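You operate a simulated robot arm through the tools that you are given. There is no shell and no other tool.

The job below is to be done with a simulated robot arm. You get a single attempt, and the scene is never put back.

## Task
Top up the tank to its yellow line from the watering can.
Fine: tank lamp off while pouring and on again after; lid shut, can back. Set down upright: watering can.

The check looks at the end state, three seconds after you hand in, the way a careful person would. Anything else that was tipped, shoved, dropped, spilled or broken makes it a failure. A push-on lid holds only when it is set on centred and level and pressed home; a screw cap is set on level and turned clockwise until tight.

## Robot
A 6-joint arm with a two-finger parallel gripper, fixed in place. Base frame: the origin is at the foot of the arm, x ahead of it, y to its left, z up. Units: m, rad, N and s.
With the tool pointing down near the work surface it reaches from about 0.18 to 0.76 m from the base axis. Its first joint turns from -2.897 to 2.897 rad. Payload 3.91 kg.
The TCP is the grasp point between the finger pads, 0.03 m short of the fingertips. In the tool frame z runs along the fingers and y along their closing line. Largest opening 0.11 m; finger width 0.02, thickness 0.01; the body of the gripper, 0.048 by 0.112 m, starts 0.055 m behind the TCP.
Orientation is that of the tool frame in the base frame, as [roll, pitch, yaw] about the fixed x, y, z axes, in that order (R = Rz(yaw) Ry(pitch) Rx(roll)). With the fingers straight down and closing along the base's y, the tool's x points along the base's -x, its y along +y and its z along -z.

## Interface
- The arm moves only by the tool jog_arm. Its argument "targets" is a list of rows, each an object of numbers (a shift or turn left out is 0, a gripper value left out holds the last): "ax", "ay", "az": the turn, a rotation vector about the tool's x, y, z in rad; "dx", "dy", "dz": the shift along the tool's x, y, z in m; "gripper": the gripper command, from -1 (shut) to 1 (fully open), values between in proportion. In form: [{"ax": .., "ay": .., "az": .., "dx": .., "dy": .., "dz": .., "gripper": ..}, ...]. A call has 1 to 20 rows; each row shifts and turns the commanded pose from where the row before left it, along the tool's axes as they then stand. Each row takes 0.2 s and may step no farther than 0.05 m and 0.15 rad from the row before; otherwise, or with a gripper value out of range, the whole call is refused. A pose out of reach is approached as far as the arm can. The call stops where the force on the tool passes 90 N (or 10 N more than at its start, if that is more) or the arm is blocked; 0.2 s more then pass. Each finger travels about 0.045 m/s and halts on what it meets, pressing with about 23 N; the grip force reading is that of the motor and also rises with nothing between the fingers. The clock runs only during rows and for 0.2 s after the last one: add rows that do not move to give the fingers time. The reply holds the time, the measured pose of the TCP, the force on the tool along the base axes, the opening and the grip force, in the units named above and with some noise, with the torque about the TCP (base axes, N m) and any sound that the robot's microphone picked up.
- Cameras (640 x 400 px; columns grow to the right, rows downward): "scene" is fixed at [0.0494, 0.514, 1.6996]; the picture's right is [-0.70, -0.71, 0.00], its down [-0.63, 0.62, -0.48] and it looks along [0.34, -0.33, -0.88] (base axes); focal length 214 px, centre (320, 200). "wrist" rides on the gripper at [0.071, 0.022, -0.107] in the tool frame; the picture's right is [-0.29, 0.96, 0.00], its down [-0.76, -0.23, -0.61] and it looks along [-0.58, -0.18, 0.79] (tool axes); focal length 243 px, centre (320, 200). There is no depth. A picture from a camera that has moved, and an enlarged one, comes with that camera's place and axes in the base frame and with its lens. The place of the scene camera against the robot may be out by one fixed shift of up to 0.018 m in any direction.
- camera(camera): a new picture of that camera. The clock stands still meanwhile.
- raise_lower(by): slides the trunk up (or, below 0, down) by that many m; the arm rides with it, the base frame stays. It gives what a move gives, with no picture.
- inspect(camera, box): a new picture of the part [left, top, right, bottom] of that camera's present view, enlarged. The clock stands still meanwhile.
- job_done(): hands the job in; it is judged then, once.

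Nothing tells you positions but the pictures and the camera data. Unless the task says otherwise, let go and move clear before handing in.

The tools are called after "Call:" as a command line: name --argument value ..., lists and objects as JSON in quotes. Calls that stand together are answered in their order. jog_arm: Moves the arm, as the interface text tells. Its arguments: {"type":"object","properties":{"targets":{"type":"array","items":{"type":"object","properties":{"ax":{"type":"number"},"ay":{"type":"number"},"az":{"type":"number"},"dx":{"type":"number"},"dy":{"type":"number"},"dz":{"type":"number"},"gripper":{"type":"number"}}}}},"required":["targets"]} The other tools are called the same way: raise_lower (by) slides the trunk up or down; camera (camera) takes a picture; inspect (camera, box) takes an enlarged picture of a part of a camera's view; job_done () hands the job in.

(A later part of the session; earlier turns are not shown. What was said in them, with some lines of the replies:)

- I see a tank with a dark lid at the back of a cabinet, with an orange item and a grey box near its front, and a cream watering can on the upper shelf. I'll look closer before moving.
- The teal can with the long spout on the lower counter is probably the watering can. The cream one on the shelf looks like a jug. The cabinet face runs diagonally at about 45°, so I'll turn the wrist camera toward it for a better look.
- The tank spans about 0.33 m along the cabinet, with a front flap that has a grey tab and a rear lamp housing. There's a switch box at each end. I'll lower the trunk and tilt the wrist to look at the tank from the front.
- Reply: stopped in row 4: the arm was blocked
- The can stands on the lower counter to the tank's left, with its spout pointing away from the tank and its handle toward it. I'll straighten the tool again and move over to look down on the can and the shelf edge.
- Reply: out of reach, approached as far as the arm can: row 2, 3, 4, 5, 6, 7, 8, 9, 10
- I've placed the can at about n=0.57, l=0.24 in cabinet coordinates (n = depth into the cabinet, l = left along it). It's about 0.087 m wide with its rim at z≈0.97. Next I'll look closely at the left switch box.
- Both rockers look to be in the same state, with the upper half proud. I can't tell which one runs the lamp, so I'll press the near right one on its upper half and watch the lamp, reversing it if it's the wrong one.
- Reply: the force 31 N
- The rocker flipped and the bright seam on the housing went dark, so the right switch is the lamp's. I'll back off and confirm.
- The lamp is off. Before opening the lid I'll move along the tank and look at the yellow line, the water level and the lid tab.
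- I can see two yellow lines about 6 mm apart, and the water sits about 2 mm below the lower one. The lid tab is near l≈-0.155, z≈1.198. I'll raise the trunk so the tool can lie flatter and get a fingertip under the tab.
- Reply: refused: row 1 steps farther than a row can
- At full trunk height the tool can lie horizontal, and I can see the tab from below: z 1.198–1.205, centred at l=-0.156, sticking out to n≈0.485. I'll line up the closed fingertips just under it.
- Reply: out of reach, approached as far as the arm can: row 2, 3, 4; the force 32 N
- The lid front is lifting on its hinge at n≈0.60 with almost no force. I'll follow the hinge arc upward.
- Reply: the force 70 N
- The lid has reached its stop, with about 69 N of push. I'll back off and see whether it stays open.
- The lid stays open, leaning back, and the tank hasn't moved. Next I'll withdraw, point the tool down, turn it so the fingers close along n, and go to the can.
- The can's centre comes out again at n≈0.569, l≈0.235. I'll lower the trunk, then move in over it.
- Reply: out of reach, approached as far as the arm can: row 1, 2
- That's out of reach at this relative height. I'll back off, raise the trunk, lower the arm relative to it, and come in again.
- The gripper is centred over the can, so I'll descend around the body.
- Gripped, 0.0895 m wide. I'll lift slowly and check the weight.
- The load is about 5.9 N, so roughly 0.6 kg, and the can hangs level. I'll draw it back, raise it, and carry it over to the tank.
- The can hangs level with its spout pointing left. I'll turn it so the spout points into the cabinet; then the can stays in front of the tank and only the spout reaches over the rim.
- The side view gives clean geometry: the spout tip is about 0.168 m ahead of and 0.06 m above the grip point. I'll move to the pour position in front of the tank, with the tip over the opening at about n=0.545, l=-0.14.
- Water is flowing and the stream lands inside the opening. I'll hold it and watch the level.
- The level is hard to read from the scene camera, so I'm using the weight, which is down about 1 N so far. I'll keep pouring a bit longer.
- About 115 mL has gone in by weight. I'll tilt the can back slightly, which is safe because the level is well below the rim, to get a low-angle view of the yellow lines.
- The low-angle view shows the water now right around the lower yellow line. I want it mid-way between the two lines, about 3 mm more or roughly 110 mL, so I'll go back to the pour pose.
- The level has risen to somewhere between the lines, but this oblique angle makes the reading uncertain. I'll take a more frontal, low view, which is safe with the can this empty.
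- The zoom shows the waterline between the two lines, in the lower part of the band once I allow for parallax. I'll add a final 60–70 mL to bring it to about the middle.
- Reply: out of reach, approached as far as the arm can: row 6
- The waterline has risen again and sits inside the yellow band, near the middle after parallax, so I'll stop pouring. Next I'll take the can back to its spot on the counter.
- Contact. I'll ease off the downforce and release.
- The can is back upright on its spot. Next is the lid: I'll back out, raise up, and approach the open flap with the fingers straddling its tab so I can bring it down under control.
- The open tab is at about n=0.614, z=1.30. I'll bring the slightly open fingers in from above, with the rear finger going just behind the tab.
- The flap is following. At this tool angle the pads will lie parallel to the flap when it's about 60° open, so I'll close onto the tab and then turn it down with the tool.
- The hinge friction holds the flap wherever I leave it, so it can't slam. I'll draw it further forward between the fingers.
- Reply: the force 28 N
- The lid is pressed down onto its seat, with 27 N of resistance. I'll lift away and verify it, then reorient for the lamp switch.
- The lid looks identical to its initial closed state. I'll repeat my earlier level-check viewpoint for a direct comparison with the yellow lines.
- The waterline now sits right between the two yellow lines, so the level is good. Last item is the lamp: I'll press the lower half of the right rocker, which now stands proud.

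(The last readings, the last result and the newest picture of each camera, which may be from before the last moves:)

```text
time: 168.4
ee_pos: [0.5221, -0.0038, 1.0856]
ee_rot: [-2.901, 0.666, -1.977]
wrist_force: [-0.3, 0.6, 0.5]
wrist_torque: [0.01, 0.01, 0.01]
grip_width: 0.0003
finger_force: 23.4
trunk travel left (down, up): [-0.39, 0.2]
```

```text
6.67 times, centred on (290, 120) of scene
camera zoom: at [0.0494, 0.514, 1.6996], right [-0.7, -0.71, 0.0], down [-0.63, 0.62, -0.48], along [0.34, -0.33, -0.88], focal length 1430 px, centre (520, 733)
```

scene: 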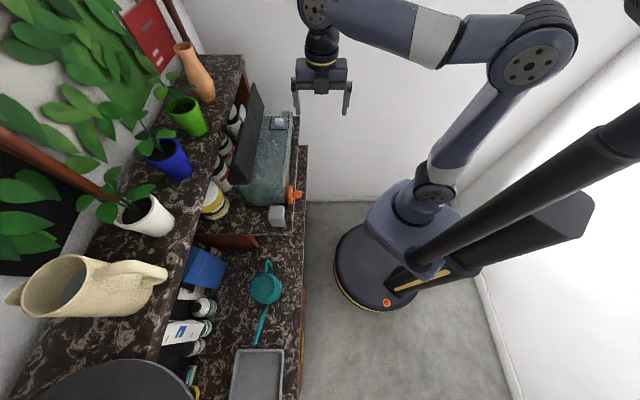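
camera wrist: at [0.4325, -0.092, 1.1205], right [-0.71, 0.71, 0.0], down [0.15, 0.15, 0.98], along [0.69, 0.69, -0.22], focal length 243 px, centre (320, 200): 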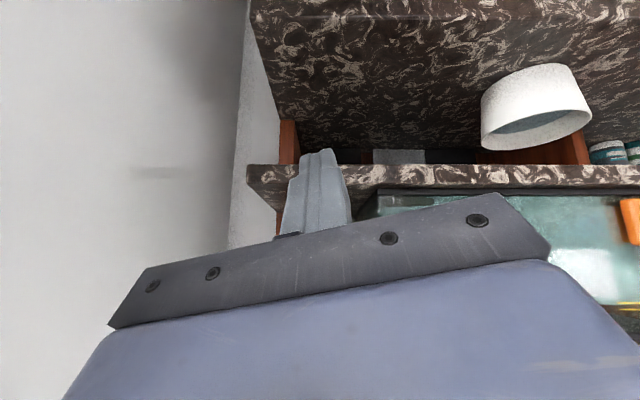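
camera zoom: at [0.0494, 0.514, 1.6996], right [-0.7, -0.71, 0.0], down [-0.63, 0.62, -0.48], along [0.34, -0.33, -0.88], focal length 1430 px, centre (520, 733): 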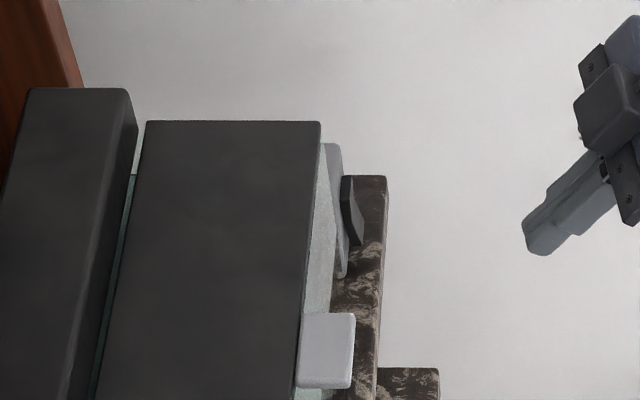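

Call:
jog_arm --targets '[{"dx": -0.0226, "dy": -0.0069, "dz": 0.0177}, {"dx": -0.0226, "dy": -0.0069, "dz": 0.0177}, {"dx": -0.0226, "dy": -0.0069, "dz": 0.0177}, {}, {"dx": -0.00146, "dy": -0.00045, "dz": 0.00129}, {"dx": -0.00146, "dy": -0.00045, "dz": 0.00129}, {"dx": -0.00146, "dy": -0.00045, "dz": 0.00129}, {}]'

Call:
inspect --camera "scene" --box '[270, 100, 310, 140]'

```text
time: 170.2
ee_pos: [0.591, 0.0638, 1.0964]
ee_rot: [-2.899, 0.666, -1.977]
wrist_force: [-0.6, -0.3, 0.3]
wrist_torque: [0.03, 0.0, -0.01]
grip_width: 0.0
finger_force: 23.2
trunk travel left (down, up): [-0.39, 0.2]
```

```text
10.00 times, centred on (290, 120) of scene
camera zoom: at [0.0494, 0.514, 1.6996], right [-0.7, -0.71, 0.0], down [-0.63, 0.62, -0.48], along [0.34, -0.33, -0.88], focal length 2145 px, centre (620, 1000)
```

zoom: 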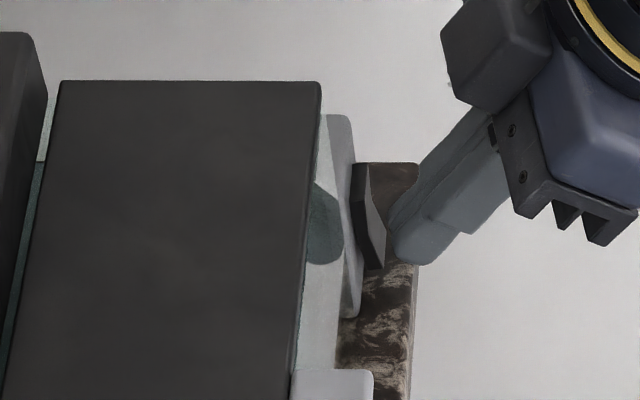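

Call:
jog_arm --targets '[{"dx": 0.0037, "dy": 0.0011, "dz": 0.0046}, {"dx": -0.00138, "dy": -0.00042, "dz": 0.0014}, {"dx": -0.00138, "dy": -0.00042, "dz": 0.0014}, {"dx": -0.00138, "dy": -0.00042, "dz": 0.0014}]'

Call:
inspect --camera "scene" --box '[270, 100, 310, 140]'

```text
time: 171.2
ee_pos: [0.5922, 0.0649, 1.0876]
ee_rot: [-2.903, 0.662, -1.98]
wrist_force: [-9.4, -7.5, -2.0]
wrist_torque: [-0.14, 0.24, -0.04]
grip_width: 0.0
finger_force: 22.7
trunk travel left (down, up): [-0.39, 0.2]
```

```text
10.00 times, centred on (290, 120) of scene
camera zoom: at [0.0494, 0.514, 1.6996], right [-0.7, -0.71, 0.0], down [-0.63, 0.62, -0.48], along [0.34, -0.33, -0.88], focal length 2145 px, centre (620, 1000)
```

zoom: 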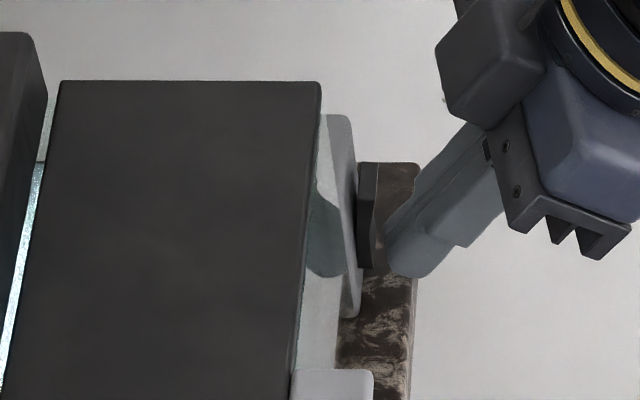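

The lamp is lit again and the rocker has flipped back. I'll withdraw and do a final check.

Call:
jog_arm --targets '[{"dx": 0.0073, "dy": 0.0022, "dz": -0.0064}, {"dx": 0.0292, "dy": 0.009, "dz": -0.0258}, {"dx": 0.0292, "dy": 0.009, "dz": -0.0258}, {"dx": 0.0292, "dy": 0.009, "dz": -0.0258}, {}, {}]'

Call:
camera --camera "scene"

Call:
inspect --camera "scene" --box '[220, 90, 310, 240]'

Call:
inspect --camera "scene" --box '[270, 100, 310, 140]'

Call:
inspect --camera "scene" --box '[180, 235, 300, 360]'

Call:
camera --camera "wrist"

```text
time: 172.6
ee_pos: [0.5007, -0.025, 1.0911]
ee_rot: [-2.901, 0.664, -1.978]
wrist_force: [0.8, 0.0, -0.7]
wrist_torque: [0.05, 0.05, 0.0]
grip_width: 0.0
finger_force: 22.8
trunk travel left (down, up): [-0.39, 0.2]
```

```text
taken
```

scene: 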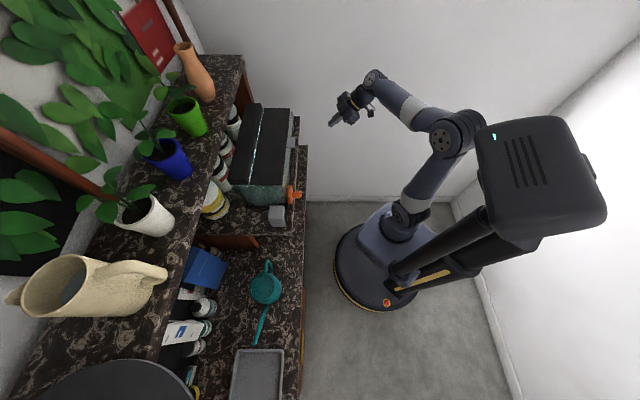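

```text
2.67 times, centred on (265, 165) of scene
camera zoom: at [0.0494, 0.514, 1.6996], right [-0.7, -0.71, 0.0], down [-0.63, 0.62, -0.48], along [0.34, -0.33, -0.88], focal length 572 px, centre (467, 293)
```

zoom: 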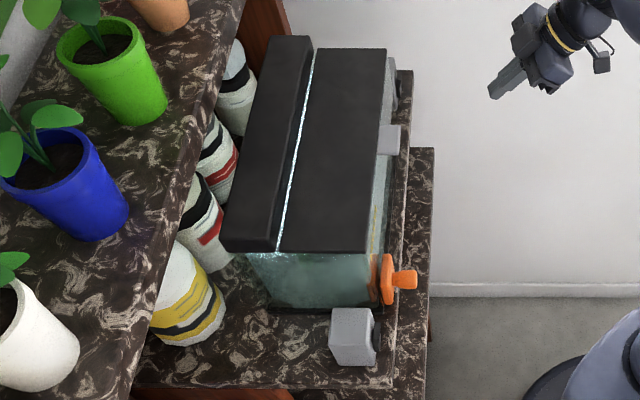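

```text
10.00 times, centred on (290, 120) of scene
camera zoom: at [0.0494, 0.514, 1.6996], right [-0.7, -0.71, 0.0], down [-0.63, 0.62, -0.48], along [0.34, -0.33, -0.88], focal length 2145 px, centre (620, 1000)
```

zoom: 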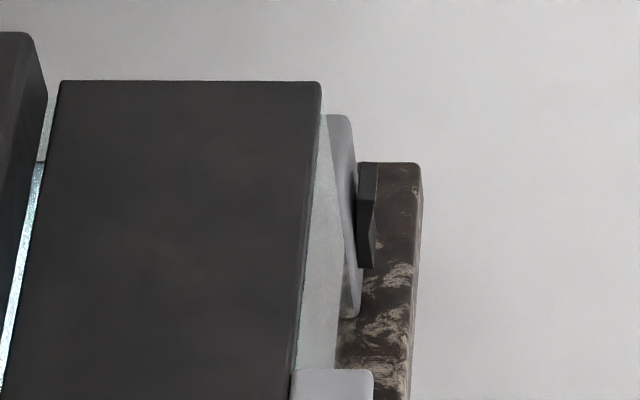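

```text
3.20 times, centred on (240, 298) of scene
camera zoom: at [0.0494, 0.514, 1.6996], right [-0.7, -0.71, 0.0], down [-0.63, 0.62, -0.48], along [0.34, -0.33, -0.88], focal length 686 px, centre (576, -112)
```

zoom: 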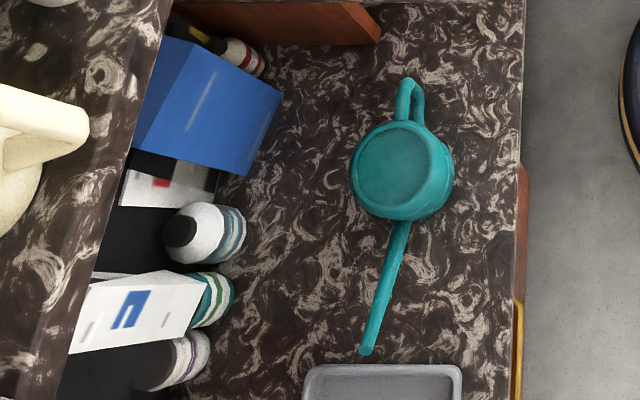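

```text
taken
camera wrist: at [0.4112, -0.1141, 1.1255], right [-0.71, 0.71, 0.0], down [0.15, 0.15, 0.98], along [0.69, 0.69, -0.22], focal length 243 px, centre (320, 200)
```

wrist: 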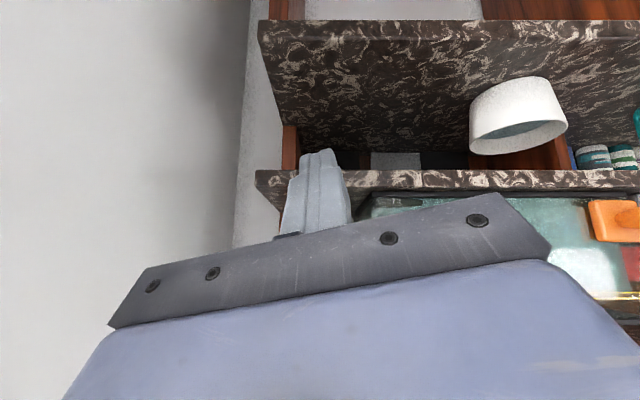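

The lamp is back on, the lid is shut, and the water sits between the yellow lines. The can stands upright in its original spot and nothing else was disturbed, so I'm handing in.

Call:
job_done

```text
The job is handed in.
```

I topped the tank up from the teal watering can and handed the job in.

- **Water level:** it sits about midway between the two yellow lines on the front glass, which are roughly 6 mm apart. I took the space between them as the target. About 270 mL went in, judged by the change in the can's weight.
- **Lamp:** it was off for the whole pour and is on again. The right-hand switch box controls it; I left the left one alone.
- **Lid:** it is closed and pressed down, and looks the same as at the start.
- **Can:** it is back upright on the counter, within a few millimetres of where it stood.

I saw no spills, and nothing else looked moved in the final pictures.
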